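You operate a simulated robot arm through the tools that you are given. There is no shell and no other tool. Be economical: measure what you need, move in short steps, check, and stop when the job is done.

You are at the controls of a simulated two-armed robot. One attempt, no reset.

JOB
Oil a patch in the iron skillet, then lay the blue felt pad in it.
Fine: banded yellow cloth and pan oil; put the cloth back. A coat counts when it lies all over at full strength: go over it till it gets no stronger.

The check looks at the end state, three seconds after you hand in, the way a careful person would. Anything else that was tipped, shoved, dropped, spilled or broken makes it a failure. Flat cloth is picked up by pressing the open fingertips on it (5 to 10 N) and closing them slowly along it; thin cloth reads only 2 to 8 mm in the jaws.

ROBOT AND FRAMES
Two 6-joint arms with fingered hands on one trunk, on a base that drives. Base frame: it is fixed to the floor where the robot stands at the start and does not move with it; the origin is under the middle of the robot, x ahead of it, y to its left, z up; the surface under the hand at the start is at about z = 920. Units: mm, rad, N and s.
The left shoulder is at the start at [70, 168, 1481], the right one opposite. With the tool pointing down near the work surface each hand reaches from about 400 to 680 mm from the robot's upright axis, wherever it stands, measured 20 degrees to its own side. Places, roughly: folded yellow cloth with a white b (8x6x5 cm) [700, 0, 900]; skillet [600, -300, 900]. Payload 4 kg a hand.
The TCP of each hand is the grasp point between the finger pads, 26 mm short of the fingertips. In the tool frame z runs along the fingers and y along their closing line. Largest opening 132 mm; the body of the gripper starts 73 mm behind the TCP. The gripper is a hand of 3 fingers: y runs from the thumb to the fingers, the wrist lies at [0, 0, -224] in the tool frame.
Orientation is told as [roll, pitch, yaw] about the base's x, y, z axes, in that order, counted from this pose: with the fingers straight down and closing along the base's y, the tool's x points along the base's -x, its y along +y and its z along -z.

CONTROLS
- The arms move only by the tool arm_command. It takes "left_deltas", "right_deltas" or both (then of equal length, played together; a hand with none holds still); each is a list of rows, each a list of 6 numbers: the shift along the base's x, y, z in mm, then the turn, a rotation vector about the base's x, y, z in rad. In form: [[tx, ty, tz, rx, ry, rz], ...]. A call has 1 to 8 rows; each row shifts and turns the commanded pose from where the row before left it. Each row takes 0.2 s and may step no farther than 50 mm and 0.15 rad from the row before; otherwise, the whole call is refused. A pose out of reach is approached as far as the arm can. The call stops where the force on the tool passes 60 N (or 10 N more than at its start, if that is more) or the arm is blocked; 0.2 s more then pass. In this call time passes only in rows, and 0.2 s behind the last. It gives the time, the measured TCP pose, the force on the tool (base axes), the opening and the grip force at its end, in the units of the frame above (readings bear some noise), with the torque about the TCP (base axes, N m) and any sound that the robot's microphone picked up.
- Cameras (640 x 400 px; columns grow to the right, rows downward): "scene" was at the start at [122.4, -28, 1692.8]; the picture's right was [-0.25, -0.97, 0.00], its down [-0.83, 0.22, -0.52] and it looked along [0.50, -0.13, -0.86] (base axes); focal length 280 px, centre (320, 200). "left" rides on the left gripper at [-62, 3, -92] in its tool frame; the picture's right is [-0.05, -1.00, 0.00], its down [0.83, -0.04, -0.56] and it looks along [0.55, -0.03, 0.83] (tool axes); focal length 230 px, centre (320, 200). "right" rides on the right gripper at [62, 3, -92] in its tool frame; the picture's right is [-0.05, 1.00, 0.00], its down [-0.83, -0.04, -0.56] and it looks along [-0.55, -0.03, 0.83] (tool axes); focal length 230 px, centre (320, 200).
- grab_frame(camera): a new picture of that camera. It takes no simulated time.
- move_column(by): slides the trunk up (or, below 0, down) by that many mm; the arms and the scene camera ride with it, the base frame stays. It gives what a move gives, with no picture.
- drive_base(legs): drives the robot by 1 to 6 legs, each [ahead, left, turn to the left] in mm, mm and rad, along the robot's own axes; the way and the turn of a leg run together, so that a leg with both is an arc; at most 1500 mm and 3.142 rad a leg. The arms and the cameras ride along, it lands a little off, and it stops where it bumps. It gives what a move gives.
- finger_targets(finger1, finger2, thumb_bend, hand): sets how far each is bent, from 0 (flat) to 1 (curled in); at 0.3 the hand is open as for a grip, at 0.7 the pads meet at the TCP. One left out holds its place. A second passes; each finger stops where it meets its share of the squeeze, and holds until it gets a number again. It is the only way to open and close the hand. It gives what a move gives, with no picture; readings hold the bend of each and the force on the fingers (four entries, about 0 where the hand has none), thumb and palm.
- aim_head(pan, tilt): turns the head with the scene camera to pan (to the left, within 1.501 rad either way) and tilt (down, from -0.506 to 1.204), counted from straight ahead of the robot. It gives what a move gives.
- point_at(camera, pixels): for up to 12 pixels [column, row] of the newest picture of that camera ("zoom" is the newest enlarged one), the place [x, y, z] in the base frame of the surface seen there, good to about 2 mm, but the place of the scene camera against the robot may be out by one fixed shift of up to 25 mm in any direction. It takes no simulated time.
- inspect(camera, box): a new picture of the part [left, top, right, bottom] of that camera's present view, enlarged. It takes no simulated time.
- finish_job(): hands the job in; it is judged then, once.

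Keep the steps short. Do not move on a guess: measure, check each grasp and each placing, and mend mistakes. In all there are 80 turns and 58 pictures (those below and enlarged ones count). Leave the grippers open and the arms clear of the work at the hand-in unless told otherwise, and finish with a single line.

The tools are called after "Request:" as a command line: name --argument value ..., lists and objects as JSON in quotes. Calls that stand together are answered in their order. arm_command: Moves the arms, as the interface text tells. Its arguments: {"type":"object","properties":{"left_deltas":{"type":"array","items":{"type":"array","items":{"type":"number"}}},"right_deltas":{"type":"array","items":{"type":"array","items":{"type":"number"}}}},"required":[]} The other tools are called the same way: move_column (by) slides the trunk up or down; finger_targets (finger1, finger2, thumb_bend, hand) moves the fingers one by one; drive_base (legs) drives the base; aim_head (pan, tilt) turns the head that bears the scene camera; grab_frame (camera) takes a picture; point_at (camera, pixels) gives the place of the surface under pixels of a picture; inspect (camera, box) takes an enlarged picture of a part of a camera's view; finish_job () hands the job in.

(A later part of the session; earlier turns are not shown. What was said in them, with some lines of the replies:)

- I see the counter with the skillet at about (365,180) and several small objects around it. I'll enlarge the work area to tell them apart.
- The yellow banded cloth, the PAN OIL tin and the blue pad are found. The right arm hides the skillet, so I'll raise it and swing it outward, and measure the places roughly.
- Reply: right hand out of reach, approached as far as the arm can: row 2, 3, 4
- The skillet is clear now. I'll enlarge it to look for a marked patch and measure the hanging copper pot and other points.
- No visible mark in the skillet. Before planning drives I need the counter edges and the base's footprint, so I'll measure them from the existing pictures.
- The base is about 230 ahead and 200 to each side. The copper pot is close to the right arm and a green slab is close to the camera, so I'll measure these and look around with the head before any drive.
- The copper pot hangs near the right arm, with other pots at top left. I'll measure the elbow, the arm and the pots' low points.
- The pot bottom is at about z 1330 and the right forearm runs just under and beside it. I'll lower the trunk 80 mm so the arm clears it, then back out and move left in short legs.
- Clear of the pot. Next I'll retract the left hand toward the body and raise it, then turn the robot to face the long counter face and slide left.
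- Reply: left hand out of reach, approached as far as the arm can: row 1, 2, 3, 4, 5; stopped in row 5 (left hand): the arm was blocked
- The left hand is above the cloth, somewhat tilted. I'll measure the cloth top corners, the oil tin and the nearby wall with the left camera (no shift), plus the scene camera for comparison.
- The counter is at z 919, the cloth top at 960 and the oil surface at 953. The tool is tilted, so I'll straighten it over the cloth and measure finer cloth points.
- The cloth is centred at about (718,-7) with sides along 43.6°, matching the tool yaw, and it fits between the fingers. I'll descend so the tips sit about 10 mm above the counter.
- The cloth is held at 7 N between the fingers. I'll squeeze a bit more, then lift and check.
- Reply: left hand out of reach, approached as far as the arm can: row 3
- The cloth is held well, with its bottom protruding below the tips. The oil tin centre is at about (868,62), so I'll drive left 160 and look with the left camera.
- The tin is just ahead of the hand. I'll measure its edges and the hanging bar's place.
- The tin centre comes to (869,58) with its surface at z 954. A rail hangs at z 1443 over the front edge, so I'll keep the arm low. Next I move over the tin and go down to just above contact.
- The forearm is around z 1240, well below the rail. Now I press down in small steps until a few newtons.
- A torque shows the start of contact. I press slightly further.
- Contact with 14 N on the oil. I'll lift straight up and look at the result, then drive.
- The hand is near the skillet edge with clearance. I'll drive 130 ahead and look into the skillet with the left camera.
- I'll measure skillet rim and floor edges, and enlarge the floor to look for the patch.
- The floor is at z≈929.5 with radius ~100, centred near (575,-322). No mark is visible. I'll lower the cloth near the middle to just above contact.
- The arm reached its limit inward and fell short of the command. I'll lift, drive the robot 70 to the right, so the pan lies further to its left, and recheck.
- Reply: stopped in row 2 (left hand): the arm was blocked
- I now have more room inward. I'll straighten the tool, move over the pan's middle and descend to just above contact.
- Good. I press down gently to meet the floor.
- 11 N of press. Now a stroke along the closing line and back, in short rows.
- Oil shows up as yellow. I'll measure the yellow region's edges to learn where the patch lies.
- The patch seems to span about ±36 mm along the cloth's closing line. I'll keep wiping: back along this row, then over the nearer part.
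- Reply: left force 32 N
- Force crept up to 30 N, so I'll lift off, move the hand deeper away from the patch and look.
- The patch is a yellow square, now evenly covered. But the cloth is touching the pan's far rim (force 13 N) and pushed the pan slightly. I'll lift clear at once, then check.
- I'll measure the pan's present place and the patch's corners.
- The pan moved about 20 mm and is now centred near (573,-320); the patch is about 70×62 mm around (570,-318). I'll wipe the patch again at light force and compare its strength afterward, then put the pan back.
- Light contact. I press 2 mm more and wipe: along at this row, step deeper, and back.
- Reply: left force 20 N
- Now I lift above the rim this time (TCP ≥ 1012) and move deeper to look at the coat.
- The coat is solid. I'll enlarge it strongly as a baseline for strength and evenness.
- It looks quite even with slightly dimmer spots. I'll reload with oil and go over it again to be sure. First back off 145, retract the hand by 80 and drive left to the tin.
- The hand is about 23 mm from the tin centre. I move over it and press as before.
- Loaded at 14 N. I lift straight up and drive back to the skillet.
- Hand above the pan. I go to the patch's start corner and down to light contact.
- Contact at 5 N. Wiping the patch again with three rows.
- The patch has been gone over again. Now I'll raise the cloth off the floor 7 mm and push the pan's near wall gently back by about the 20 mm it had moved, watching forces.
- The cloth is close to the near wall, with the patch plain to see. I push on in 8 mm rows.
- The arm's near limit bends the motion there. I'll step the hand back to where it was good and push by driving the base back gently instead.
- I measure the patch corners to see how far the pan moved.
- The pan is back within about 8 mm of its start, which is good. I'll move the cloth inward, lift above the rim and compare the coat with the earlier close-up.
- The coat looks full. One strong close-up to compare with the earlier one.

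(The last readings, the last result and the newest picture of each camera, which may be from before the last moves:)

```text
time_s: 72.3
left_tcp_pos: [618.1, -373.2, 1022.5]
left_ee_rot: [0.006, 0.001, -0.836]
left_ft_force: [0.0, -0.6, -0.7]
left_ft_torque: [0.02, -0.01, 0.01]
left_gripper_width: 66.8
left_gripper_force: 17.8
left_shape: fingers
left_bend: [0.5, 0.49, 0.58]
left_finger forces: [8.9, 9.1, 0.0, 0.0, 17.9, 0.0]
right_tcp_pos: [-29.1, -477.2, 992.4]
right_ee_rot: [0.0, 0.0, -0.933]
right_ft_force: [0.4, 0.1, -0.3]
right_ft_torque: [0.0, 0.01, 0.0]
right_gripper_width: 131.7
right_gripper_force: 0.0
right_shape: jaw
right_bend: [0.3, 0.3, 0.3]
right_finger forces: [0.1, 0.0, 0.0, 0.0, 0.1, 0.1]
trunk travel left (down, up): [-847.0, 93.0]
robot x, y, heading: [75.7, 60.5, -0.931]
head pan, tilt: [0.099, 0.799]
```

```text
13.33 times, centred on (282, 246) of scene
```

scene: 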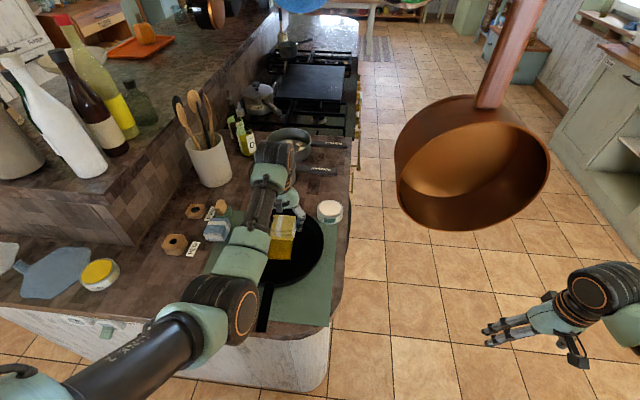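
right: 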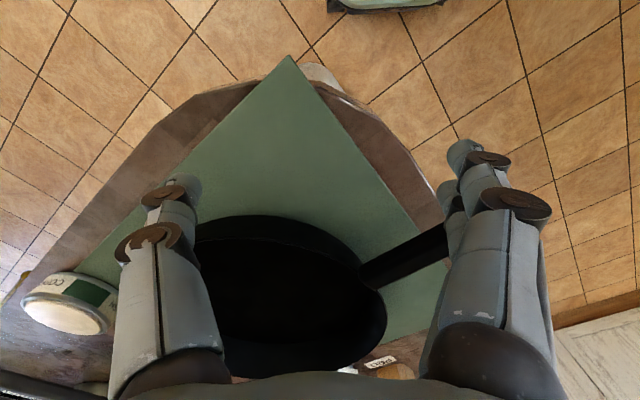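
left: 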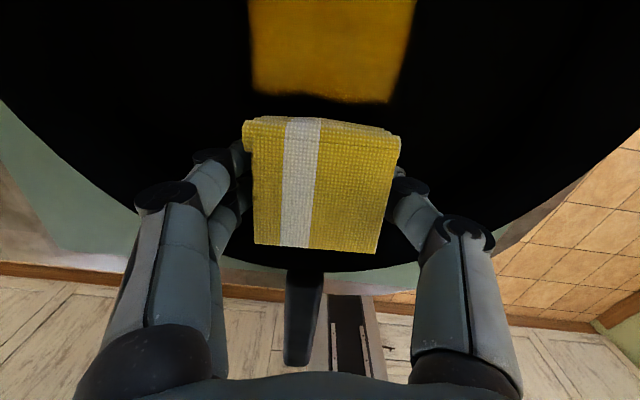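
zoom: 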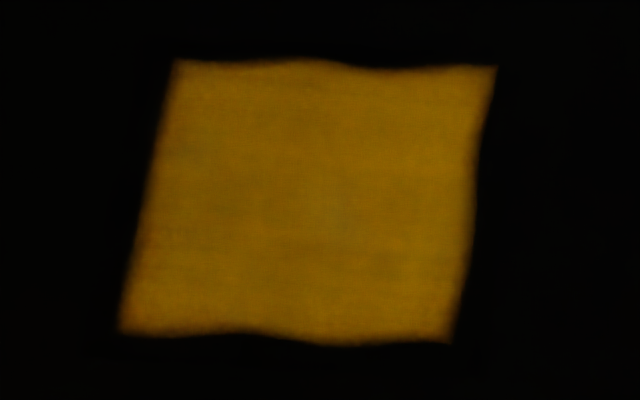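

The strength is unchanged from before, so the coat is full. Now the cloth goes back: back off, retract the hand, drive left to its place at (720,-6).

Request:
drive_base --legs '[[-147, 0, 0]]'

Request:
arm_command --left_deltas '[[-17, 23, 0, 0, 0, 0], [-17, 23, 0, 0, 0, 0], [-17, 23, 0, 0, 0, 0]]'

Request:
drive_base --legs '[[0, 301, 0]]'

Request:
grab_frame --camera "left"

```text
time_s: 73.7
left_tcp_pos: [536.9, -258.8, 1020.7]
left_ee_rot: [0.005, 0.003, -0.832]
left_ft_force: [-0.1, 0.3, -0.3]
left_ft_torque: [0.01, -0.01, 0.01]
left_gripper_width: 66.8
left_gripper_force: 18.2
left_shape: fingers
left_bend: [0.5, 0.49, 0.58]
left_finger forces: [8.9, 9.1, 0.1, 0.1, 18.0, 0.0]
right_tcp_pos: [-110.9, -365.3, 992.9]
right_ee_rot: [0.001, 0.002, -0.932]
right_ft_force: [0.0, 0.4, -0.2]
right_ft_torque: [0.04, 0.01, -0.02]
right_gripper_width: 132.0
right_gripper_force: 0.1
right_shape: jaw
right_bend: [0.3, 0.3, 0.3]
right_finger forces: [0.0, 0.1, 0.0, 0.0, 0.1, 0.0]
trunk travel left (down, up): [-847.0, 93.0]
robot x, y, heading: [-8.0, 177.1, -0.932]
head pan, tilt: [0.099, 0.799]
```

```text
time_s: 74.5
left_tcp_pos: [483.6, -187.6, 1022.5]
left_ee_rot: [0.004, 0.0, -0.834]
left_ft_force: [-0.3, 0.5, 0.7]
left_ft_torque: [-0.02, 0.01, -0.02]
left_gripper_width: 66.7
left_gripper_force: 18.2
left_shape: fingers
left_bend: [0.5, 0.49, 0.58]
left_finger forces: [8.8, 9.1, 0.0, 0.1, 17.8, 0.0]
right_tcp_pos: [-112.9, -362.2, 995.0]
right_ee_rot: [0.003, -0.001, -0.933]
right_ft_force: [0.5, -0.4, 0.2]
right_ft_torque: [0.0, -0.04, 0.04]
right_gripper_width: 132.1
right_gripper_force: 0.1
right_shape: jaw
right_bend: [0.3, 0.3, 0.3]
right_finger forces: [0.0, 0.0, 0.0, 0.0, 0.1, 0.1]
trunk travel left (down, up): [-847.0, 93.0]
robot x, y, heading: [-10.5, 183.6, -0.935]
head pan, tilt: [0.099, 0.799]
```

```text
time_s: 76.5
left_tcp_pos: [718.0, -15.4, 1022.5]
left_ee_rot: [0.005, 0.002, -0.837]
left_ft_force: [0.4, 0.2, -0.2]
left_ft_torque: [0.05, -0.02, -0.01]
left_gripper_width: 66.8
left_gripper_force: 18.2
left_shape: fingers
left_bend: [0.5, 0.49, 0.58]
left_finger forces: [8.8, 9.1, 0.1, 0.1, 17.8, 0.0]
right_tcp_pos: [123.6, -187.7, 993.4]
right_ee_rot: [0.001, -0.001, -0.934]
right_ft_force: [0.8, 0.0, 0.0]
right_ft_torque: [0.01, -0.02, -0.01]
right_gripper_width: 131.9
right_gripper_force: 0.0
right_shape: jaw
right_bend: [0.3, 0.3, 0.3]
right_finger forces: [0.0, 0.0, 0.0, 0.0, 0.1, 0.0]
trunk travel left (down, up): [-847.0, 93.0]
robot x, y, heading: [227.2, 351.7, -0.937]
head pan, tilt: [0.099, 0.799]
```

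```text
15 pictures are left
```

left: 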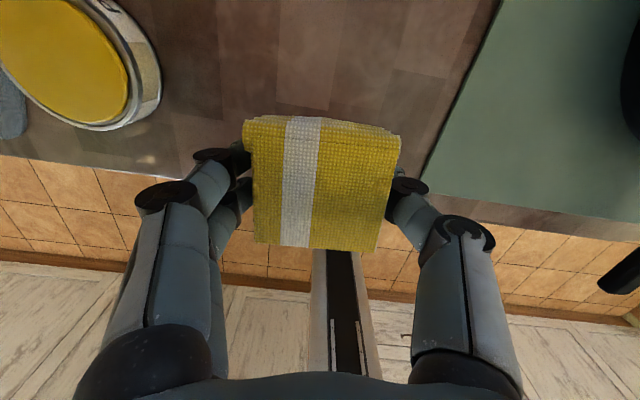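

In place. I lower the cloth over its original spot until it touches.

Request:
arm_command --left_deltas '[[2, 9, -20, 0, 0, 0], [0, 0, -20, 0, 0, 0], [0, 0, -20, 0, 0, 0], [0, 0, -5, 0, 0, 0], [0, 0, -3, 0, 0, 0]]'

```text
time_s: 77.7
left_tcp_pos: [720.6, -6.0, 954.3]
left_ee_rot: [0.006, 0.0, -0.835]
left_ft_force: [-0.2, 0.2, 1.1]
left_ft_torque: [-0.01, -0.06, 0.02]
left_gripper_width: 66.5
left_gripper_force: 17.7
left_shape: fingers
left_bend: [0.5, 0.49, 0.58]
left_finger forces: [9.0, 8.9, 0.0, 0.0, 17.8, 0.0]
right_tcp_pos: [123.9, -187.2, 994.7]
right_ee_rot: [0.003, -0.001, -0.934]
right_ft_force: [-0.4, 0.1, -0.1]
right_ft_torque: [0.01, -0.01, -0.01]
right_gripper_width: 131.9
right_gripper_force: 0.0
right_shape: jaw
right_bend: [0.3, 0.3, 0.3]
right_finger forces: [0.1, 0.0, 0.0, 0.1, 0.0, 0.0]
trunk travel left (down, up): [-847.0, 93.0]
robot x, y, heading: [227.5, 355.9, -0.934]
head pan, tilt: [0.099, 0.799]
```

Touching. I press 2 mm to flatten it, then open the hand slowly, rise and look.

Request:
arm_command --left_deltas '[[0, 0, -2, 0, 0, 0]]'

Request:
finger_targets --hand "left" --finger1 0.44 --finger2 0.44 --thumb_bend 0.44

Request:
finger_targets --hand "left" --finger1 0.3 --finger2 0.3 --thumb_bend 0.3

Request:
arm_command --left_deltas '[[0, 0, 20, 0, 0, 0], [0, 0, 25, 0, 0, 0], [0, 0, 20, 0, 0, 0]]'

Request:
grab_frame --camera "left"

```text
time_s: 78.1
left_tcp_pos: [720.0, -5.1, 952.7]
left_ee_rot: [0.003, 0.0, -0.837]
left_ft_force: [-0.4, -0.3, 4.6]
left_ft_torque: [-0.01, -0.19, 0.0]
left_gripper_width: 66.7
left_gripper_force: 18.9
left_shape: fingers
left_bend: [0.5, 0.49, 0.58]
left_finger forces: [9.4, 8.8, 0.1, 0.0, 18.8, 0.0]
right_tcp_pos: [123.6, -187.2, 994.3]
right_ee_rot: [0.002, -0.005, -0.933]
right_ft_force: [-0.9, 0.3, 0.6]
right_ft_torque: [0.0, 0.0, 0.0]
right_gripper_width: 131.9
right_gripper_force: 0.0
right_shape: jaw
right_bend: [0.3, 0.3, 0.3]
right_finger forces: [0.0, 0.0, 0.0, 0.1, 0.0, 0.0]
trunk travel left (down, up): [-847.0, 93.0]
robot x, y, heading: [228.8, 356.4, -0.935]
head pan, tilt: [0.099, 0.799]
```

```text
time_s: 79.1
left_tcp_pos: [721.6, -5.8, 951.8]
left_ee_rot: [0.004, 0.001, -0.834]
left_ft_force: [-0.4, 0.3, 0.5]
left_ft_torque: [-0.02, 0.01, 0.04]
left_gripper_width: 87.7
left_gripper_force: 0.4
left_shape: fingers
left_bend: [0.44, 0.44, 0.44]
left_finger forces: [0.0, 0.0, 0.0, 0.0, 0.1, 0.0]
right_tcp_pos: [123.8, -186.7, 993.2]
right_ee_rot: [0.0, 0.001, -0.933]
right_ft_force: [0.0, -0.7, -0.8]
right_ft_torque: [0.0, 0.0, 0.01]
right_gripper_width: 131.7
right_gripper_force: 0.1
right_shape: jaw
right_bend: [0.3, 0.3, 0.3]
right_finger forces: [0.0, 0.0, 0.0, 0.0, 0.0, 0.0]
trunk travel left (down, up): [-847.0, 93.0]
robot x, y, heading: [227.4, 354.5, -0.932]
head pan, tilt: [0.099, 0.799]
```

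```text
time_s: 80.1
left_tcp_pos: [721.2, -5.9, 951.2]
left_ee_rot: [0.004, 0.002, -0.836]
left_ft_force: [1.0, -0.5, 0.0]
left_ft_torque: [-0.02, -0.01, -0.02]
left_gripper_width: 133.8
left_gripper_force: 0.1
left_shape: fingers
left_bend: [0.3, 0.3, 0.3]
left_finger forces: [0.0, 0.0, 0.1, 0.0, 0.0, 0.0]
right_tcp_pos: [123.4, -186.9, 994.8]
right_ee_rot: [0.002, 0.0, -0.933]
right_ft_force: [-1.0, -0.6, 0.6]
right_ft_torque: [0.01, 0.04, 0.0]
right_gripper_width: 131.5
right_gripper_force: 0.1
right_shape: jaw
right_bend: [0.3, 0.3, 0.3]
right_finger forces: [0.1, 0.0, 0.0, 0.0, 0.1, 0.1]
trunk travel left (down, up): [-847.0, 93.0]
robot x, y, heading: [227.8, 354.4, -0.938]
head pan, tilt: [0.099, 0.799]
```

```text
time_s: 80.9
left_tcp_pos: [722.1, -5.0, 1017.4]
left_ee_rot: [0.005, 0.0, -0.837]
left_ft_force: [0.0, 0.0, -0.1]
left_ft_torque: [0.0, 0.0, -0.04]
left_gripper_width: 134.2
left_gripper_force: 0.0
left_shape: fingers
left_bend: [0.3, 0.3, 0.3]
left_finger forces: [0.1, 0.0, 0.0, 0.0, 0.1, 0.0]
right_tcp_pos: [124.2, -185.6, 994.5]
right_ee_rot: [0.002, -0.001, -0.934]
right_ft_force: [-0.5, 0.4, -0.5]
right_ft_torque: [-0.02, -0.02, 0.02]
right_gripper_width: 132.2
right_gripper_force: 0.0
right_shape: jaw
right_bend: [0.3, 0.3, 0.3]
right_finger forces: [0.1, 0.0, 0.0, 0.0, 0.0, 0.0]
trunk travel left (down, up): [-847.0, 93.0]
robot x, y, heading: [225.6, 354.8, -0.933]
head pan, tilt: [0.099, 0.799]
```

```text
14 pictures are left
```

left: 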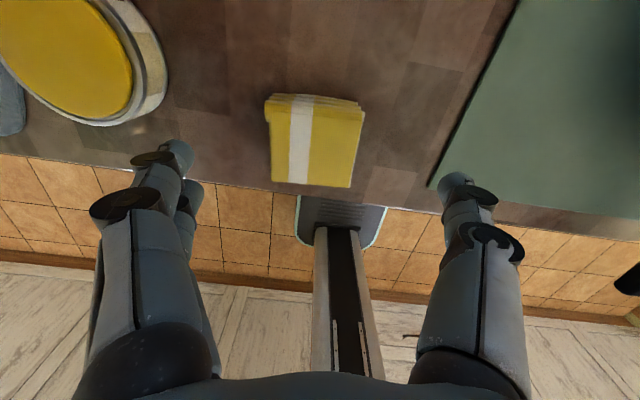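

The cloth is back in its place, neatly folded. Next I drive left 290 to bring the left camera over the blue pad.

Request:
drive_base --legs '[[0, 290, 0]]'

Request:
grab_frame --camera "left"

Request:
grab_frame --camera "scene"

```text
time_s: 82.9
left_tcp_pos: [950.0, 164.3, 1017.7]
left_ee_rot: [0.005, 0.002, -0.833]
left_ft_force: [0.0, -0.5, 0.2]
left_ft_torque: [0.0, 0.0, 0.02]
left_gripper_width: 134.1
left_gripper_force: 0.0
left_shape: fingers
left_bend: [0.3, 0.3, 0.3]
left_finger forces: [0.0, 0.1, 0.0, 0.0, 0.1, 0.0]
right_tcp_pos: [351.9, -19.8, 993.8]
right_ee_rot: [0.003, 0.0, -0.934]
right_ft_force: [-0.6, -0.2, -0.1]
right_ft_torque: [0.0, 0.0, -0.04]
right_gripper_width: 132.1
right_gripper_force: 0.1
right_shape: jaw
right_bend: [0.3, 0.3, 0.3]
right_finger forces: [0.0, 0.0, 0.0, 0.1, 0.0, 0.1]
trunk travel left (down, up): [-847.0, 93.0]
robot x, y, heading: [455.6, 525.5, -0.934]
head pan, tilt: [0.099, 0.799]
```

```text
13 pictures are left
```

left: 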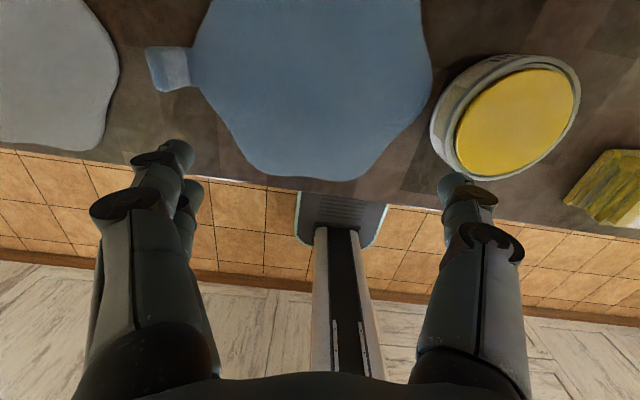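

```text
12 pictures are left
```

scene: 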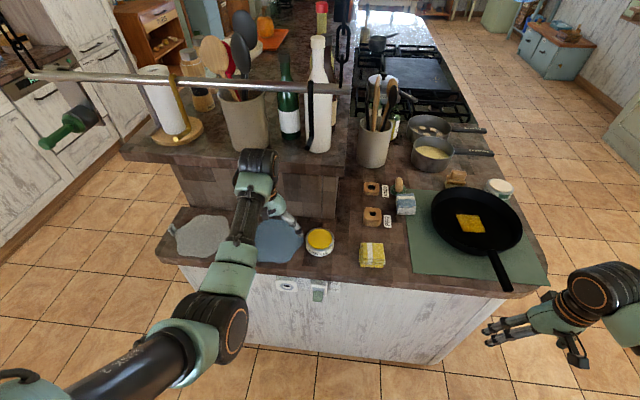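

I measure the pad's outline and its tab, which seems to stand up at (168,68).

Request:
point_at --camera "left" --pixels '[[168, 68], [150, 52], [155, 85], [185, 82], [185, 52], [200, 70], [428, 85], [330, 178], [320, 80], [320, 10], [205, 25], [420, 20]]'

Request:
inspect --camera "scene" --box '[160, 195, 320, 280]'

Request:
point_at --camera "scene" --pixels '[[300, 225], [290, 215], [235, 212], [283, 262], [303, 240], [250, 250], [100, 80], [320, 90], [180, 95], [310, 130], [250, 165], [178, 135]]'

```text
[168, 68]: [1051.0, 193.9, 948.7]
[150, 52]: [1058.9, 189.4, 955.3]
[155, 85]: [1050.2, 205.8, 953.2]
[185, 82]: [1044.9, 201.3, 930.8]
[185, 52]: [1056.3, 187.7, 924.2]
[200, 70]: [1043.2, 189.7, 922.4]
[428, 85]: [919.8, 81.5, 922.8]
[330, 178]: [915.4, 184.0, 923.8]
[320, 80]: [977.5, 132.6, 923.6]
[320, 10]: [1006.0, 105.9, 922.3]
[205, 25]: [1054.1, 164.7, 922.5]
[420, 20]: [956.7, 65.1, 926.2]
```

```text
4.00 times, centred on (240, 238) of scene
```

zoom: 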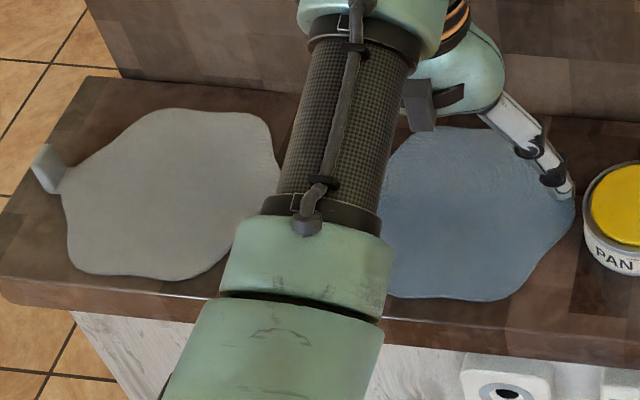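

```text
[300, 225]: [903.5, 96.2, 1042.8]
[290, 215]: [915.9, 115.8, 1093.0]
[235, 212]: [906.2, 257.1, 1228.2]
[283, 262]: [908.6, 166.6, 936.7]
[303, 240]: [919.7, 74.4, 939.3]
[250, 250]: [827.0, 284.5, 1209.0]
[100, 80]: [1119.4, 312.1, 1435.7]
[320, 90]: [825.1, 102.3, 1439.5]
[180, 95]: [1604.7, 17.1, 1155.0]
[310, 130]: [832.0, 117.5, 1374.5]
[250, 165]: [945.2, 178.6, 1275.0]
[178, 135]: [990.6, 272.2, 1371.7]
```

The pad is about 165 mm long, 4 mm thick, and its tab stands at (1052,196) up to z≈955, facing the tool's closing line. I'll drive left 95, set the hand half closed and move it over the tab.

Request:
drive_base --legs '[[0, 95, 0]]'

Request:
finger_targets --hand "left" --finger1 0.5 --finger2 0.5 --thumb_bend 0.5

```text
time_s: 84.0
left_tcp_pos: [1019.8, 214.1, 1017.6]
left_ee_rot: [0.008, 0.003, -0.838]
left_ft_force: [-0.4, 1.0, -0.8]
left_ft_torque: [0.05, 0.02, -0.03]
left_gripper_width: 134.0
left_gripper_force: 0.1
left_shape: fingers
left_bend: [0.3, 0.3, 0.3]
left_finger forces: [0.0, 0.0, 0.0, 0.1, 0.1, 0.0]
right_tcp_pos: [423.3, 34.2, 992.8]
right_ee_rot: [0.004, -0.001, -0.935]
right_ft_force: [0.5, 0.2, -0.2]
right_ft_torque: [0.01, -0.02, 0.0]
right_gripper_width: 131.9
right_gripper_force: 0.1
right_shape: jaw
right_bend: [0.3, 0.3, 0.3]
right_finger forces: [0.0, 0.0, 0.0, 0.0, 0.0, 0.0]
trunk travel left (down, up): [-847.0, 93.0]
robot x, y, heading: [531.9, 575.2, -0.931]
head pan, tilt: [0.099, 0.799]
```

```text
time_s: 85.0
left_tcp_pos: [1022.3, 217.6, 1017.8]
left_ee_rot: [0.003, 0.002, -0.838]
left_ft_force: [1.1, 0.2, -0.1]
left_ft_torque: [-0.02, -0.01, 0.03]
left_gripper_width: 68.7
left_gripper_force: 0.1
left_shape: fingers
left_bend: [0.5, 0.5, 0.5]
left_finger forces: [0.0, 0.1, 0.1, 0.0, 0.0, 0.1]
right_tcp_pos: [425.9, 35.0, 993.1]
right_ee_rot: [0.002, 0.0, -0.935]
right_ft_force: [0.7, -0.1, 0.2]
right_ft_torque: [-0.01, -0.01, 0.0]
right_gripper_width: 131.9
right_gripper_force: 0.2
right_shape: jaw
right_bend: [0.3, 0.3, 0.3]
right_finger forces: [0.1, 0.0, 0.0, 0.0, 0.0, 0.0]
trunk travel left (down, up): [-847.0, 93.0]
robot x, y, heading: [529.3, 579.9, -0.938]
head pan, tilt: [0.099, 0.799]
```

Over to the tab and down to z 975, then a look.

Request:
arm_command --left_deltas '[[16, -9, 0, 0, 0, 0], [15, -9, -10, 0, 0, 0], [0, 0, -15, 0, 0, 0], [0, 0, -15, 0, 0, 0]]'

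Request:
grab_frame --camera "left"

```text
time_s: 86.0
left_tcp_pos: [1054.2, 200.1, 975.7]
left_ee_rot: [0.001, 0.002, -0.837]
left_ft_force: [-0.8, 0.3, -0.2]
left_ft_torque: [-0.01, 0.03, 0.02]
left_gripper_width: 68.3
left_gripper_force: 0.0
left_shape: fingers
left_bend: [0.5, 0.5, 0.5]
left_finger forces: [0.0, 0.0, 0.0, 0.0, 0.0, 0.0]
right_tcp_pos: [424.8, 37.0, 993.7]
right_ee_rot: [-0.002, -0.001, -0.935]
right_ft_force: [0.0, 0.2, -0.8]
right_ft_torque: [-0.02, -0.02, -0.01]
right_gripper_width: 132.0
right_gripper_force: 0.0
right_shape: jaw
right_bend: [0.3, 0.3, 0.3]
right_finger forces: [0.1, 0.1, 0.1, 0.0, 0.1, 0.1]
trunk travel left (down, up): [-847.0, 93.0]
robot x, y, heading: [529.5, 578.3, -0.937]
head pan, tilt: [0.099, 0.799]
```

```text
10 pictures are left
```

left: 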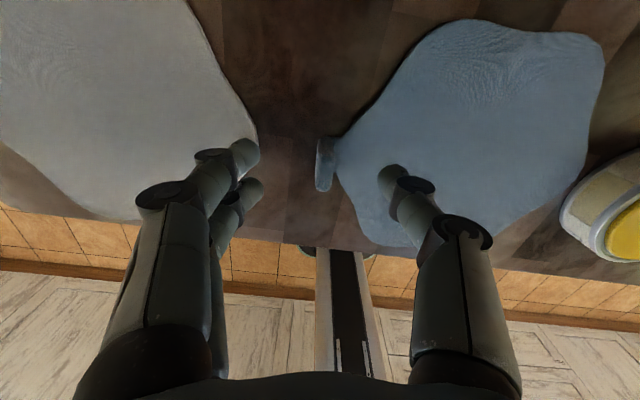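

The tab is between the fingers. I measure its top edge precisely.

Request:
point_at --camera "left" --pixels '[[326, 145], [324, 165], [323, 185], [322, 160], [333, 165], [600, 45], [375, 245], [430, 60], [583, 150], [470, 130], [470, 25], [600, 100]]'

```text
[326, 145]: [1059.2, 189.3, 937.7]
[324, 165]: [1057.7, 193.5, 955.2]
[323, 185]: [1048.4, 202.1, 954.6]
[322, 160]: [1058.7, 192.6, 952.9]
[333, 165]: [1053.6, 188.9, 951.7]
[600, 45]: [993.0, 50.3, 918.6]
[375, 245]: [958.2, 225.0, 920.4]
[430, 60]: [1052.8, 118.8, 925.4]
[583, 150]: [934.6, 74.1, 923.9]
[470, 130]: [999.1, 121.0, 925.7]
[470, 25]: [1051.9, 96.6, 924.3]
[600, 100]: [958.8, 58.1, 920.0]
```

The tab centre is about (1054,196). I lower to z 953 and close slowly.

Request:
arm_command --left_deltas '[[0, -4, -12, 0, 0, 0], [0, 0, -10, 0, 0, 0]]'

Request:
finger_targets --hand "left" --finger1 0.62 --finger2 0.62 --thumb_bend 0.62

Request:
finger_targets --hand "left" --finger1 0.72 --finger2 0.72 --thumb_bend 0.72

```text
time_s: 86.6
left_tcp_pos: [1054.0, 194.9, 956.5]
left_ee_rot: [0.003, -0.004, -0.837]
left_ft_force: [1.3, 0.5, 5.8]
left_ft_torque: [-0.22, 0.22, 0.06]
left_gripper_width: 68.4
left_gripper_force: 2.8
left_shape: fingers
left_bend: [0.5, 0.5, 0.5]
left_finger forces: [0.0, 0.0, 0.0, 0.1, 5.9, 0.1]
right_tcp_pos: [424.6, 36.5, 994.4]
right_ee_rot: [0.0, -0.003, -0.933]
right_ft_force: [-0.5, 0.6, -0.7]
right_ft_torque: [-0.02, -0.02, 0.0]
right_gripper_width: 131.8
right_gripper_force: 0.0
right_shape: jaw
right_bend: [0.3, 0.3, 0.3]
right_finger forces: [0.1, 0.1, 0.1, 0.0, 0.0, 0.0]
trunk travel left (down, up): [-847.0, 93.0]
robot x, y, heading: [531.1, 572.8, -0.935]
head pan, tilt: [0.099, 0.799]
```

```text
time_s: 87.6
left_tcp_pos: [1053.8, 195.8, 956.3]
left_ee_rot: [0.004, 0.0, -0.837]
left_ft_force: [-1.8, -1.1, 6.8]
left_ft_torque: [-0.14, 0.18, 0.0]
left_gripper_width: 30.9
left_gripper_force: 3.0
left_shape: fingers
left_bend: [0.62, 0.62, 0.62]
left_finger forces: [0.0, 0.0, 0.1, 0.0, 6.5, 0.0]
right_tcp_pos: [423.8, 36.1, 993.5]
right_ee_rot: [0.003, 0.0, -0.935]
right_ft_force: [0.5, -0.5, -0.3]
right_ft_torque: [0.01, -0.01, 0.01]
right_gripper_width: 131.7
right_gripper_force: 0.1
right_shape: jaw
right_bend: [0.3, 0.3, 0.3]
right_finger forces: [0.1, 0.0, 0.0, 0.1, 0.1, 0.0]
trunk travel left (down, up): [-847.0, 93.0]
robot x, y, heading: [531.2, 578.8, -0.935]
head pan, tilt: [0.099, 0.799]
```

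```text
time_s: 88.6
left_tcp_pos: [1054.2, 196.5, 953.4]
left_ee_rot: [0.004, 0.002, -0.838]
left_ft_force: [0.5, -0.7, -0.5]
left_ft_torque: [0.01, 0.02, -0.02]
left_gripper_width: 10.1
left_gripper_force: 7.4
left_shape: fingers
left_bend: [0.7, 0.7, 0.69]
left_finger forces: [3.0, 3.7, 0.0, 0.0, 6.8, 0.1]
right_tcp_pos: [425.2, 35.7, 994.2]
right_ee_rot: [0.0, 0.0, -0.934]
right_ft_force: [0.0, -0.6, 0.4]
right_ft_torque: [0.02, -0.02, -0.05]
right_gripper_width: 131.7
right_gripper_force: 0.0
right_shape: jaw
right_bend: [0.3, 0.3, 0.3]
right_finger forces: [0.0, 0.1, 0.0, 0.1, 0.0, 0.0]
trunk travel left (down, up): [-847.0, 93.0]
robot x, y, heading: [526.6, 575.8, -0.938]
head pan, tilt: [0.099, 0.799]
```

Something 10 mm thick is pinched at 7 N. I squeeze a bit more, lift 45 mm and look.

Request:
finger_targets --hand "left" --finger1 0.8 --finger2 0.8 --thumb_bend 0.8

Request:
arm_command --left_deltas '[[0, 0, 10, 0, 0, 0], [0, 0, 15, 0, 0, 0], [0, 0, 20, 0, 0, 0]]'

Request:
grab_frame --camera "left"

```text
time_s: 89.6
left_tcp_pos: [1053.6, 196.9, 954.5]
left_ee_rot: [0.003, 0.001, -0.836]
left_ft_force: [0.5, -0.8, 0.3]
left_ft_torque: [-0.04, 0.05, -0.03]
left_gripper_width: 8.8
left_gripper_force: 19.0
left_shape: fingers
left_bend: [0.73, 0.72, 0.71]
left_finger forces: [9.0, 9.5, 0.1, 0.0, 20.4, 0.0]
right_tcp_pos: [425.9, 35.2, 993.1]
right_ee_rot: [0.001, -0.002, -0.934]
right_ft_force: [0.2, -0.4, 0.3]
right_ft_torque: [0.01, -0.01, 0.02]
right_gripper_width: 132.1
right_gripper_force: 0.0
right_shape: jaw
right_bend: [0.3, 0.3, 0.3]
right_finger forces: [0.0, 0.0, 0.0, 0.0, 0.0, 0.1]
trunk travel left (down, up): [-847.0, 93.0]
robot x, y, heading: [527.4, 576.2, -0.939]
head pan, tilt: [0.099, 0.799]
```

```text
time_s: 90.4
left_tcp_pos: [1053.4, 195.7, 999.0]
left_ee_rot: [0.003, 0.003, -0.838]
left_ft_force: [0.4, -0.5, -0.7]
left_ft_torque: [0.03, 0.0, -0.02]
left_gripper_width: 9.0
left_gripper_force: 18.6
left_shape: fingers
left_bend: [0.73, 0.73, 0.7]
left_finger forces: [9.4, 9.5, 0.0, 0.0, 18.9, 0.0]
right_tcp_pos: [424.6, 36.3, 993.4]
right_ee_rot: [0.001, -0.002, -0.932]
right_ft_force: [0.5, 0.8, 0.4]
right_ft_torque: [0.04, -0.01, -0.01]
right_gripper_width: 131.9
right_gripper_force: 0.0
right_shape: jaw
right_bend: [0.3, 0.3, 0.3]
right_finger forces: [0.1, 0.0, 0.1, 0.0, 0.1, 0.1]
trunk travel left (down, up): [-847.0, 93.0]
robot x, y, heading: [528.3, 577.9, -0.938]
head pan, tilt: [0.099, 0.799]
```

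```text
9 pictures are left
```

left: 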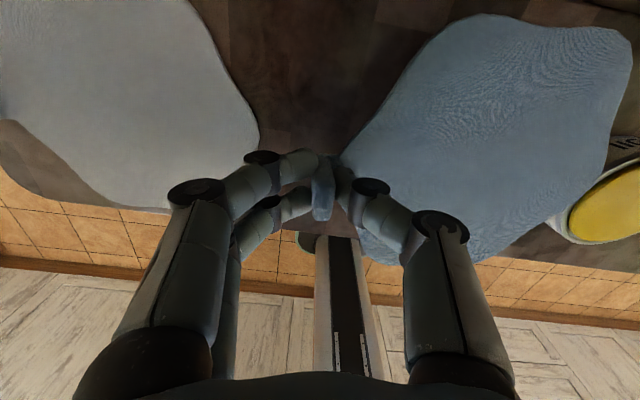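

The tab is held and the pad appears to come along. I measure its heights to see whether it stays stiff.

Request:
point_at --camera "left" --pixels '[[360, 150], [420, 110], [480, 130], [540, 130], [600, 110], [610, 50], [480, 40], [480, 240], [324, 190], [225, 110]]'

```text
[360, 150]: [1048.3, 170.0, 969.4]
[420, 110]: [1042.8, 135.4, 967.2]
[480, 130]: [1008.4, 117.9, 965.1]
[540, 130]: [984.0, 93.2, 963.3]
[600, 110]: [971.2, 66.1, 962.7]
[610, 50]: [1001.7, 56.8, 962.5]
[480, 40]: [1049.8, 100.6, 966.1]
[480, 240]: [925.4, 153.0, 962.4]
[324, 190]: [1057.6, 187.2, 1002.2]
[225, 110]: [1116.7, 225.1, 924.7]
```

The pad is stiff and stays nearly level (z 969 to 962), so it can be carried like a tray. I lift to z≈1035 and drive right along the counter toward the skillet.

Request:
arm_command --left_deltas '[[0, 0, 12, 0, 0, 0], [0, 0, 12, 0, 0, 0], [0, 0, 12, 0, 0, 0]]'

Request:
drive_base --legs '[[0, -300, 0], [0, -311, 0]]'

Request:
grab_frame --camera "scene"

```text
time_s: 91.2
left_tcp_pos: [1052.7, 195.8, 1036.9]
left_ee_rot: [0.003, 0.002, -0.838]
left_ft_force: [-0.8, 0.2, -0.2]
left_ft_torque: [0.02, 0.0, 0.02]
left_gripper_width: 8.9
left_gripper_force: 19.0
left_shape: fingers
left_bend: [0.73, 0.73, 0.7]
left_finger forces: [9.6, 9.5, 0.0, 0.0, 19.0, 0.1]
right_tcp_pos: [425.1, 35.3, 994.1]
right_ee_rot: [0.0, -0.002, -0.934]
right_ft_force: [-0.1, -0.7, 0.3]
right_ft_torque: [-0.03, -0.01, 0.0]
right_gripper_width: 132.0
right_gripper_force: 0.1
right_shape: jaw
right_bend: [0.3, 0.3, 0.3]
right_finger forces: [0.0, 0.0, 0.0, 0.1, 0.0, 0.1]
trunk travel left (down, up): [-847.0, 93.0]
robot x, y, heading: [528.2, 576.2, -0.931]
head pan, tilt: [0.099, 0.799]
```

```text
time_s: 95.0
left_tcp_pos: [561.6, -167.8, 1035.9]
left_ee_rot: [0.002, 0.001, -0.829]
left_ft_force: [0.1, 0.0, -0.3]
left_ft_torque: [-0.02, -0.01, 0.0]
left_gripper_width: 8.9
left_gripper_force: 18.5
left_shape: fingers
left_bend: [0.73, 0.73, 0.7]
left_finger forces: [9.5, 9.5, 0.0, 0.1, 18.9, 0.1]
right_tcp_pos: [-65.6, -332.6, 994.6]
right_ee_rot: [-0.002, -0.001, -0.926]
right_ft_force: [0.0, 0.4, -0.3]
right_ft_torque: [0.02, -0.01, 0.0]
right_gripper_width: 131.9
right_gripper_force: 0.0
right_shape: jaw
right_bend: [0.3, 0.3, 0.3]
right_finger forces: [0.0, 0.0, 0.0, 0.0, 0.0, 0.0]
trunk travel left (down, up): [-847.0, 93.0]
robot x, y, heading: [35.4, 209.8, -0.931]
head pan, tilt: [0.099, 0.799]
```

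```text
8 pictures are left
```

scene: 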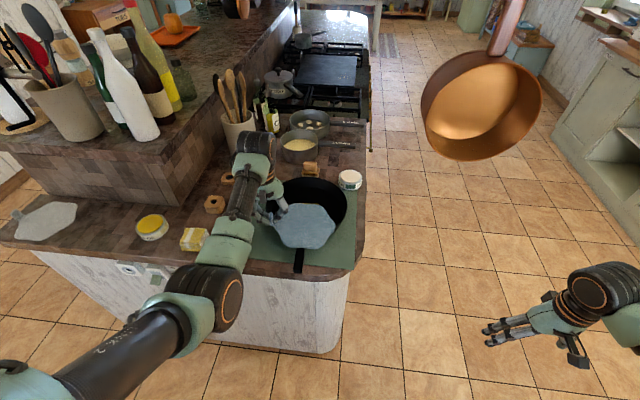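

All went clear; the pad hangs over the near pan edge. I drive ahead 107 and check with the left camera.

Request:
drive_base --legs '[[107, 0, 0]]'

Request:
grab_frame --camera "left"

```text
time_s: 96.2
left_tcp_pos: [624.1, -256.4, 1036.8]
left_ee_rot: [0.004, 0.0, -0.829]
left_ft_force: [1.0, 0.8, -0.7]
left_ft_torque: [0.02, -0.01, -0.01]
left_gripper_width: 8.6
left_gripper_force: 18.9
left_shape: fingers
left_bend: [0.73, 0.73, 0.7]
left_finger forces: [9.6, 9.4, 0.0, 0.0, 19.0, 0.0]
right_tcp_pos: [-3.4, -419.3, 995.3]
right_ee_rot: [0.0, -0.002, -0.928]
right_ft_force: [-0.2, -0.3, 0.2]
right_ft_torque: [0.02, -0.03, -0.03]
right_gripper_width: 131.8
right_gripper_force: 0.0
right_shape: jaw
right_bend: [0.3, 0.3, 0.3]
right_finger forces: [0.0, 0.0, 0.0, 0.1, 0.0, 0.1]
trunk travel left (down, up): [-847.0, 93.0]
robot x, y, heading: [98.9, 122.4, -0.927]
head pan, tilt: [0.099, 0.799]
```

```text
7 pictures are left
```

left: 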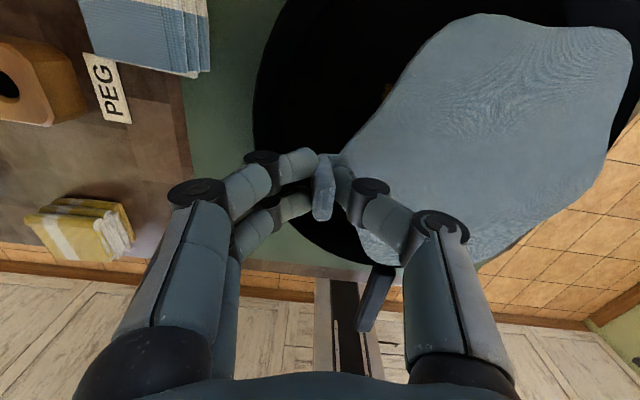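

I measure the visible pan rim and the pad outline to find the needed shift.

Request:
point_at --camera "left" --pixels '[[256, 110], [275, 40], [290, 225], [350, 258], [390, 85], [632, 100], [630, 50], [480, 15], [480, 262], [365, 235], [520, 120], [345, 155]]'

```text
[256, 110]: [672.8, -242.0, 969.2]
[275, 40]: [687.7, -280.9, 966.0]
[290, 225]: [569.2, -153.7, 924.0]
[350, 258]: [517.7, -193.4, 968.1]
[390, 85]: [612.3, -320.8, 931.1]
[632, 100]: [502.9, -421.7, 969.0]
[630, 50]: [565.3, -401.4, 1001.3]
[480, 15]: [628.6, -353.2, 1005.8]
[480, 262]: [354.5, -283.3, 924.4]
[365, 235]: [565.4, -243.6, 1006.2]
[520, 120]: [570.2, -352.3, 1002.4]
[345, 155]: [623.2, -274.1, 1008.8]
```

The pan centre is (566,-310) and the pad sits well over the floor. I lower it with a 3 mm correction.

Request:
arm_command --left_deltas '[[2, 2, -15, 0, 0, 0], [0, 0, -15, 0, 0, 0], [0, 0, -15, 0, 0, 0], [0, 0, -12, 0, 0, 0], [0, 0, -7, 0, 0, 0]]'

```text
time_s: 97.3
left_tcp_pos: [625.7, -255.4, 971.7]
left_ee_rot: [0.004, 0.002, -0.83]
left_ft_force: [-0.1, -0.5, 0.3]
left_ft_torque: [0.02, 0.0, 0.01]
left_gripper_width: 8.9
left_gripper_force: 20.0
left_shape: fingers
left_bend: [0.73, 0.73, 0.71]
left_finger forces: [9.3, 10.7, 0.0, 0.0, 19.3, 0.0]
right_tcp_pos: [-3.5, -420.3, 994.5]
right_ee_rot: [0.001, 0.001, -0.925]
right_ft_force: [-0.6, 0.3, 0.5]
right_ft_torque: [0.0, 0.01, -0.05]
right_gripper_width: 132.0
right_gripper_force: 0.2
right_shape: jaw
right_bend: [0.3, 0.3, 0.3]
right_finger forces: [0.0, 0.1, 0.0, 0.0, 0.0, 0.1]
trunk travel left (down, up): [-847.0, 93.0]
robot x, y, heading: [98.8, 121.3, -0.931]
head pan, tilt: [0.099, 0.799]
```

Near the floor. I lower a few mm more and look.

Request:
arm_command --left_deltas '[[0, 0, -3, 0, 0, 0], [0, 0, -3, 0, 0, 0]]'

Request:
grab_frame --camera "left"

```text
time_s: 98.0
left_tcp_pos: [624.0, -256.9, 966.6]
left_ee_rot: [0.004, 0.001, -0.83]
left_ft_force: [-2.0, -4.7, 5.8]
left_ft_torque: [0.14, -0.04, -0.03]
left_gripper_width: 9.2
left_gripper_force: 24.4
left_shape: fingers
left_bend: [0.73, 0.73, 0.71]
left_finger forces: [8.7, 18.6, 0.1, 0.0, 21.8, 0.0]
right_tcp_pos: [-3.9, -421.5, 992.8]
right_ee_rot: [0.002, -0.001, -0.927]
right_ft_force: [-0.5, 0.2, 0.0]
right_ft_torque: [0.0, -0.02, 0.0]
right_gripper_width: 131.6
right_gripper_force: 0.0
right_shape: jaw
right_bend: [0.3, 0.3, 0.3]
right_finger forces: [0.0, 0.1, 0.0, 0.1, 0.0, 0.1]
trunk travel left (down, up): [-847.0, 93.0]
robot x, y, heading: [100.7, 123.4, -0.929]
head pan, tilt: [0.099, 0.799]
```

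```text
6 pictures are left
```

left: 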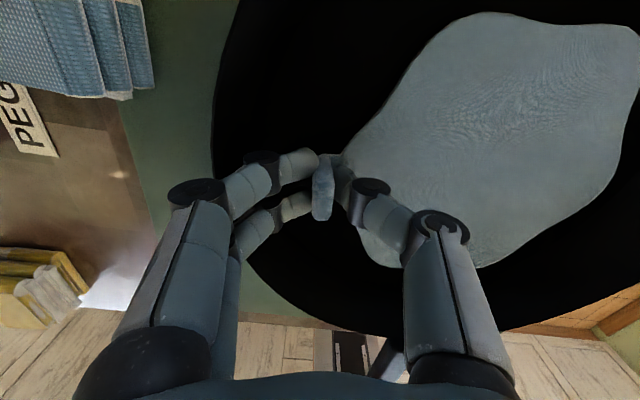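

The pad lies inside; a finger presses lightly against the wall (5 N). I shift 6 mm inward, then check the force.

Request:
arm_command --left_deltas '[[-2, -2.5, 2, 0, 0, 0], [-2.5, -2, 0, 0, 0, 0]]'

Request:
point_at --camera "left" --pixels '[[345, 155], [420, 80], [520, 40], [620, 100], [560, 200], [470, 255], [500, 130], [220, 110]]'

```text
time_s: 98.5
left_tcp_pos: [622.3, -257.4, 965.5]
left_ee_rot: [0.005, 0.003, -0.83]
left_ft_force: [1.1, 0.5, 0.5]
left_ft_torque: [-0.05, 0.07, 0.0]
left_gripper_width: 9.1
left_gripper_force: 19.2
left_shape: fingers
left_bend: [0.73, 0.73, 0.71]
left_finger forces: [9.2, 9.6, 0.0, 0.0, 20.5, 0.0]
right_tcp_pos: [-1.5, -420.0, 993.3]
right_ee_rot: [0.0, 0.0, -0.926]
right_ft_force: [0.2, -0.9, -0.1]
right_ft_torque: [-0.03, -0.01, -0.01]
right_gripper_width: 132.0
right_gripper_force: 0.1
right_shape: jaw
right_bend: [0.3, 0.3, 0.3]
right_finger forces: [0.0, 0.0, 0.0, 0.1, 0.1, 0.0]
trunk travel left (down, up): [-847.0, 93.0]
robot x, y, heading: [99.5, 124.6, -0.932]
head pan, tilt: [0.099, 0.799]
```

```text
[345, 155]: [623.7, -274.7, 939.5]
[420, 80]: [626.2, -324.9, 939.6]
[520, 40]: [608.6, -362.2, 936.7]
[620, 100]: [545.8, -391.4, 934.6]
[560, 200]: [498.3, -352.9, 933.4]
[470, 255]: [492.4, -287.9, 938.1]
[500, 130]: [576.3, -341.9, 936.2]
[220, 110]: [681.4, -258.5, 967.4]
```

Force gone and the pad is nearly flat on the floor (z 934–939). I release: fingers open slightly, the thumb more since it has room.

Request:
finger_targets --hand "left" --finger1 0.67 --finger2 0.67 --thumb_bend 0.6

Request:
arm_command --left_deltas '[[0, 0, 5, 0, 0, 0], [0, 0, 10, 0, 0, 0], [0, 0, 15, 0, 0, 0], [0, 0, 20, 0, 0, 0], [0, 0, 15, 0, 0, 0]]'

Request:
grab_frame --camera "left"

```text
time_s: 99.5
left_tcp_pos: [620.2, -258.1, 966.8]
left_ee_rot: [0.003, 0.001, -0.831]
left_ft_force: [-1.2, -0.2, -0.1]
left_ft_torque: [0.0, 0.01, 0.01]
left_gripper_width: 24.2
left_gripper_force: 0.0
left_shape: fingers
left_bend: [0.67, 0.67, 0.6]
left_finger forces: [0.0, 0.2, 0.0, 0.1, 0.0, 0.0]
right_tcp_pos: [-1.4, -421.8, 994.2]
right_ee_rot: [0.003, 0.0, -0.926]
right_ft_force: [-0.2, 0.4, 0.6]
right_ft_torque: [0.01, 0.03, 0.0]
right_gripper_width: 131.9
right_gripper_force: 0.0
right_shape: jaw
right_bend: [0.3, 0.3, 0.3]
right_finger forces: [0.0, 0.0, 0.0, 0.1, 0.0, 0.1]
trunk travel left (down, up): [-847.0, 93.0]
robot x, y, heading: [95.6, 124.2, -0.925]
head pan, tilt: [0.099, 0.799]
```

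```text
time_s: 100.8
left_tcp_pos: [622.7, -257.7, 1034.3]
left_ee_rot: [0.005, 0.001, -0.829]
left_ft_force: [0.3, 0.4, 0.3]
left_ft_torque: [0.01, 0.02, -0.01]
left_gripper_width: 23.9
left_gripper_force: 0.0
left_shape: fingers
left_bend: [0.67, 0.67, 0.6]
left_finger forces: [0.1, 0.1, 0.0, 0.0, 0.1, 0.0]
right_tcp_pos: [-1.6, -419.3, 994.1]
right_ee_rot: [-0.001, 0.001, -0.926]
right_ft_force: [-0.5, 0.2, 0.0]
right_ft_torque: [0.01, 0.03, 0.03]
right_gripper_width: 132.0
right_gripper_force: 0.1
right_shape: jaw
right_bend: [0.3, 0.3, 0.3]
right_finger forces: [0.0, 0.0, 0.0, 0.0, 0.0, 0.0]
trunk travel left (down, up): [-847.0, 93.0]
robot x, y, heading: [102.4, 122.9, -0.93]
head pan, tilt: [0.099, 0.799]
```

```text
5 pictures are left
```

left: 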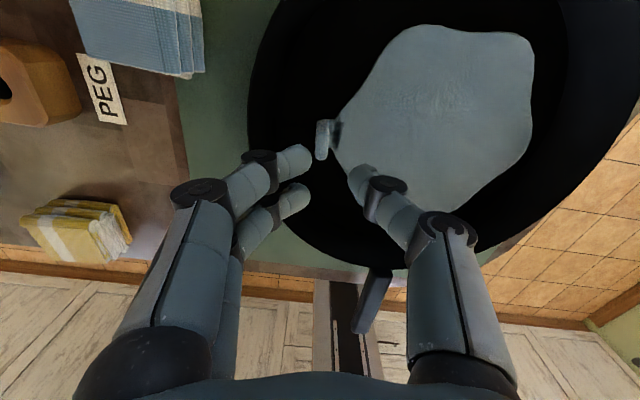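

The pad lies flat inside the skillet with its tab up. I back the robot away, open the hand fully and take a last look.

Request:
drive_base --legs '[[-260, 0, 0]]'

Request:
finger_targets --hand "left" --finger1 0.3 --finger2 0.3 --thumb_bend 0.3

Request:
inspect --camera "scene" --box '[80, 100, 400, 300]'

```text
time_s: 102.6
left_tcp_pos: [468.3, -51.2, 1033.1]
left_ee_rot: [0.003, 0.003, -0.83]
left_ft_force: [0.0, 0.9, -0.1]
left_ft_torque: [0.0, 0.03, 0.01]
left_gripper_width: 24.3
left_gripper_force: 0.1
left_shape: fingers
left_bend: [0.67, 0.67, 0.6]
left_finger forces: [0.0, 0.1, 0.0, 0.0, 0.0, 0.1]
right_tcp_pos: [-157.2, -214.9, 993.9]
right_ee_rot: [0.0, 0.003, -0.927]
right_ft_force: [-0.2, 0.1, 0.0]
right_ft_torque: [0.02, -0.02, 0.03]
right_gripper_width: 131.7
right_gripper_force: 0.0
right_shape: jaw
right_bend: [0.3, 0.3, 0.3]
right_finger forces: [0.1, 0.1, 0.1, 0.0, 0.0, 0.0]
trunk travel left (down, up): [-847.0, 93.0]
robot x, y, heading: [-55.8, 327.3, -0.93]
head pan, tilt: [0.099, 0.799]
```

```text
time_s: 103.6
left_tcp_pos: [466.1, -50.5, 1033.9]
left_ee_rot: [0.005, 0.002, -0.829]
left_ft_force: [-0.2, 0.6, 0.3]
left_ft_torque: [-0.04, 0.01, 0.02]
left_gripper_width: 134.1
left_gripper_force: 0.0
left_shape: fingers
left_bend: [0.3, 0.3, 0.3]
left_finger forces: [0.1, 0.1, 0.0, 0.0, 0.0, 0.0]
right_tcp_pos: [-157.1, -212.6, 994.2]
right_ee_rot: [0.0, 0.0, -0.926]
right_ft_force: [-0.5, 0.2, 0.1]
right_ft_torque: [0.01, -0.04, 0.02]
right_gripper_width: 132.0
right_gripper_force: 0.0
right_shape: jaw
right_bend: [0.3, 0.3, 0.3]
right_finger forces: [0.0, 0.0, 0.0, 0.0, 0.1, 0.0]
trunk travel left (down, up): [-847.0, 93.0]
robot x, y, heading: [-60.5, 332.7, -0.931]
head pan, tilt: [0.099, 0.799]
```

```text
2.00 times, centred on (240, 200) of scene
```

zoom: 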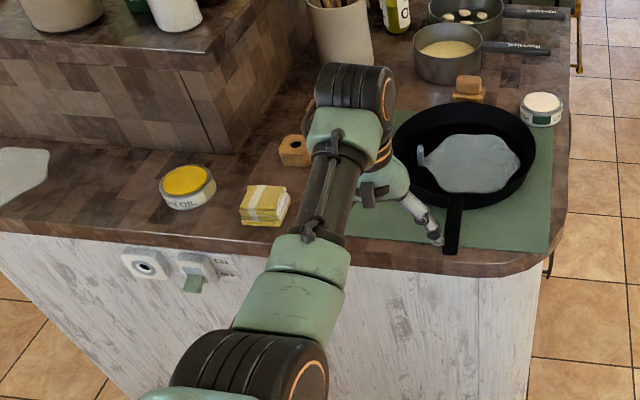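

The pad lies in the skillet over the oiled patch. The cloth and tin are in place, the hands are open and clear. I hand the job in.

Request:
finish_job

```text
The job is handed in.
```

I oiled the skillet patch until the coat got no stronger, put the yellow cloth back and laid the blue felt pad flat over the patch; the skillet got nudged while wiping and ended about 8 mm from where it started.
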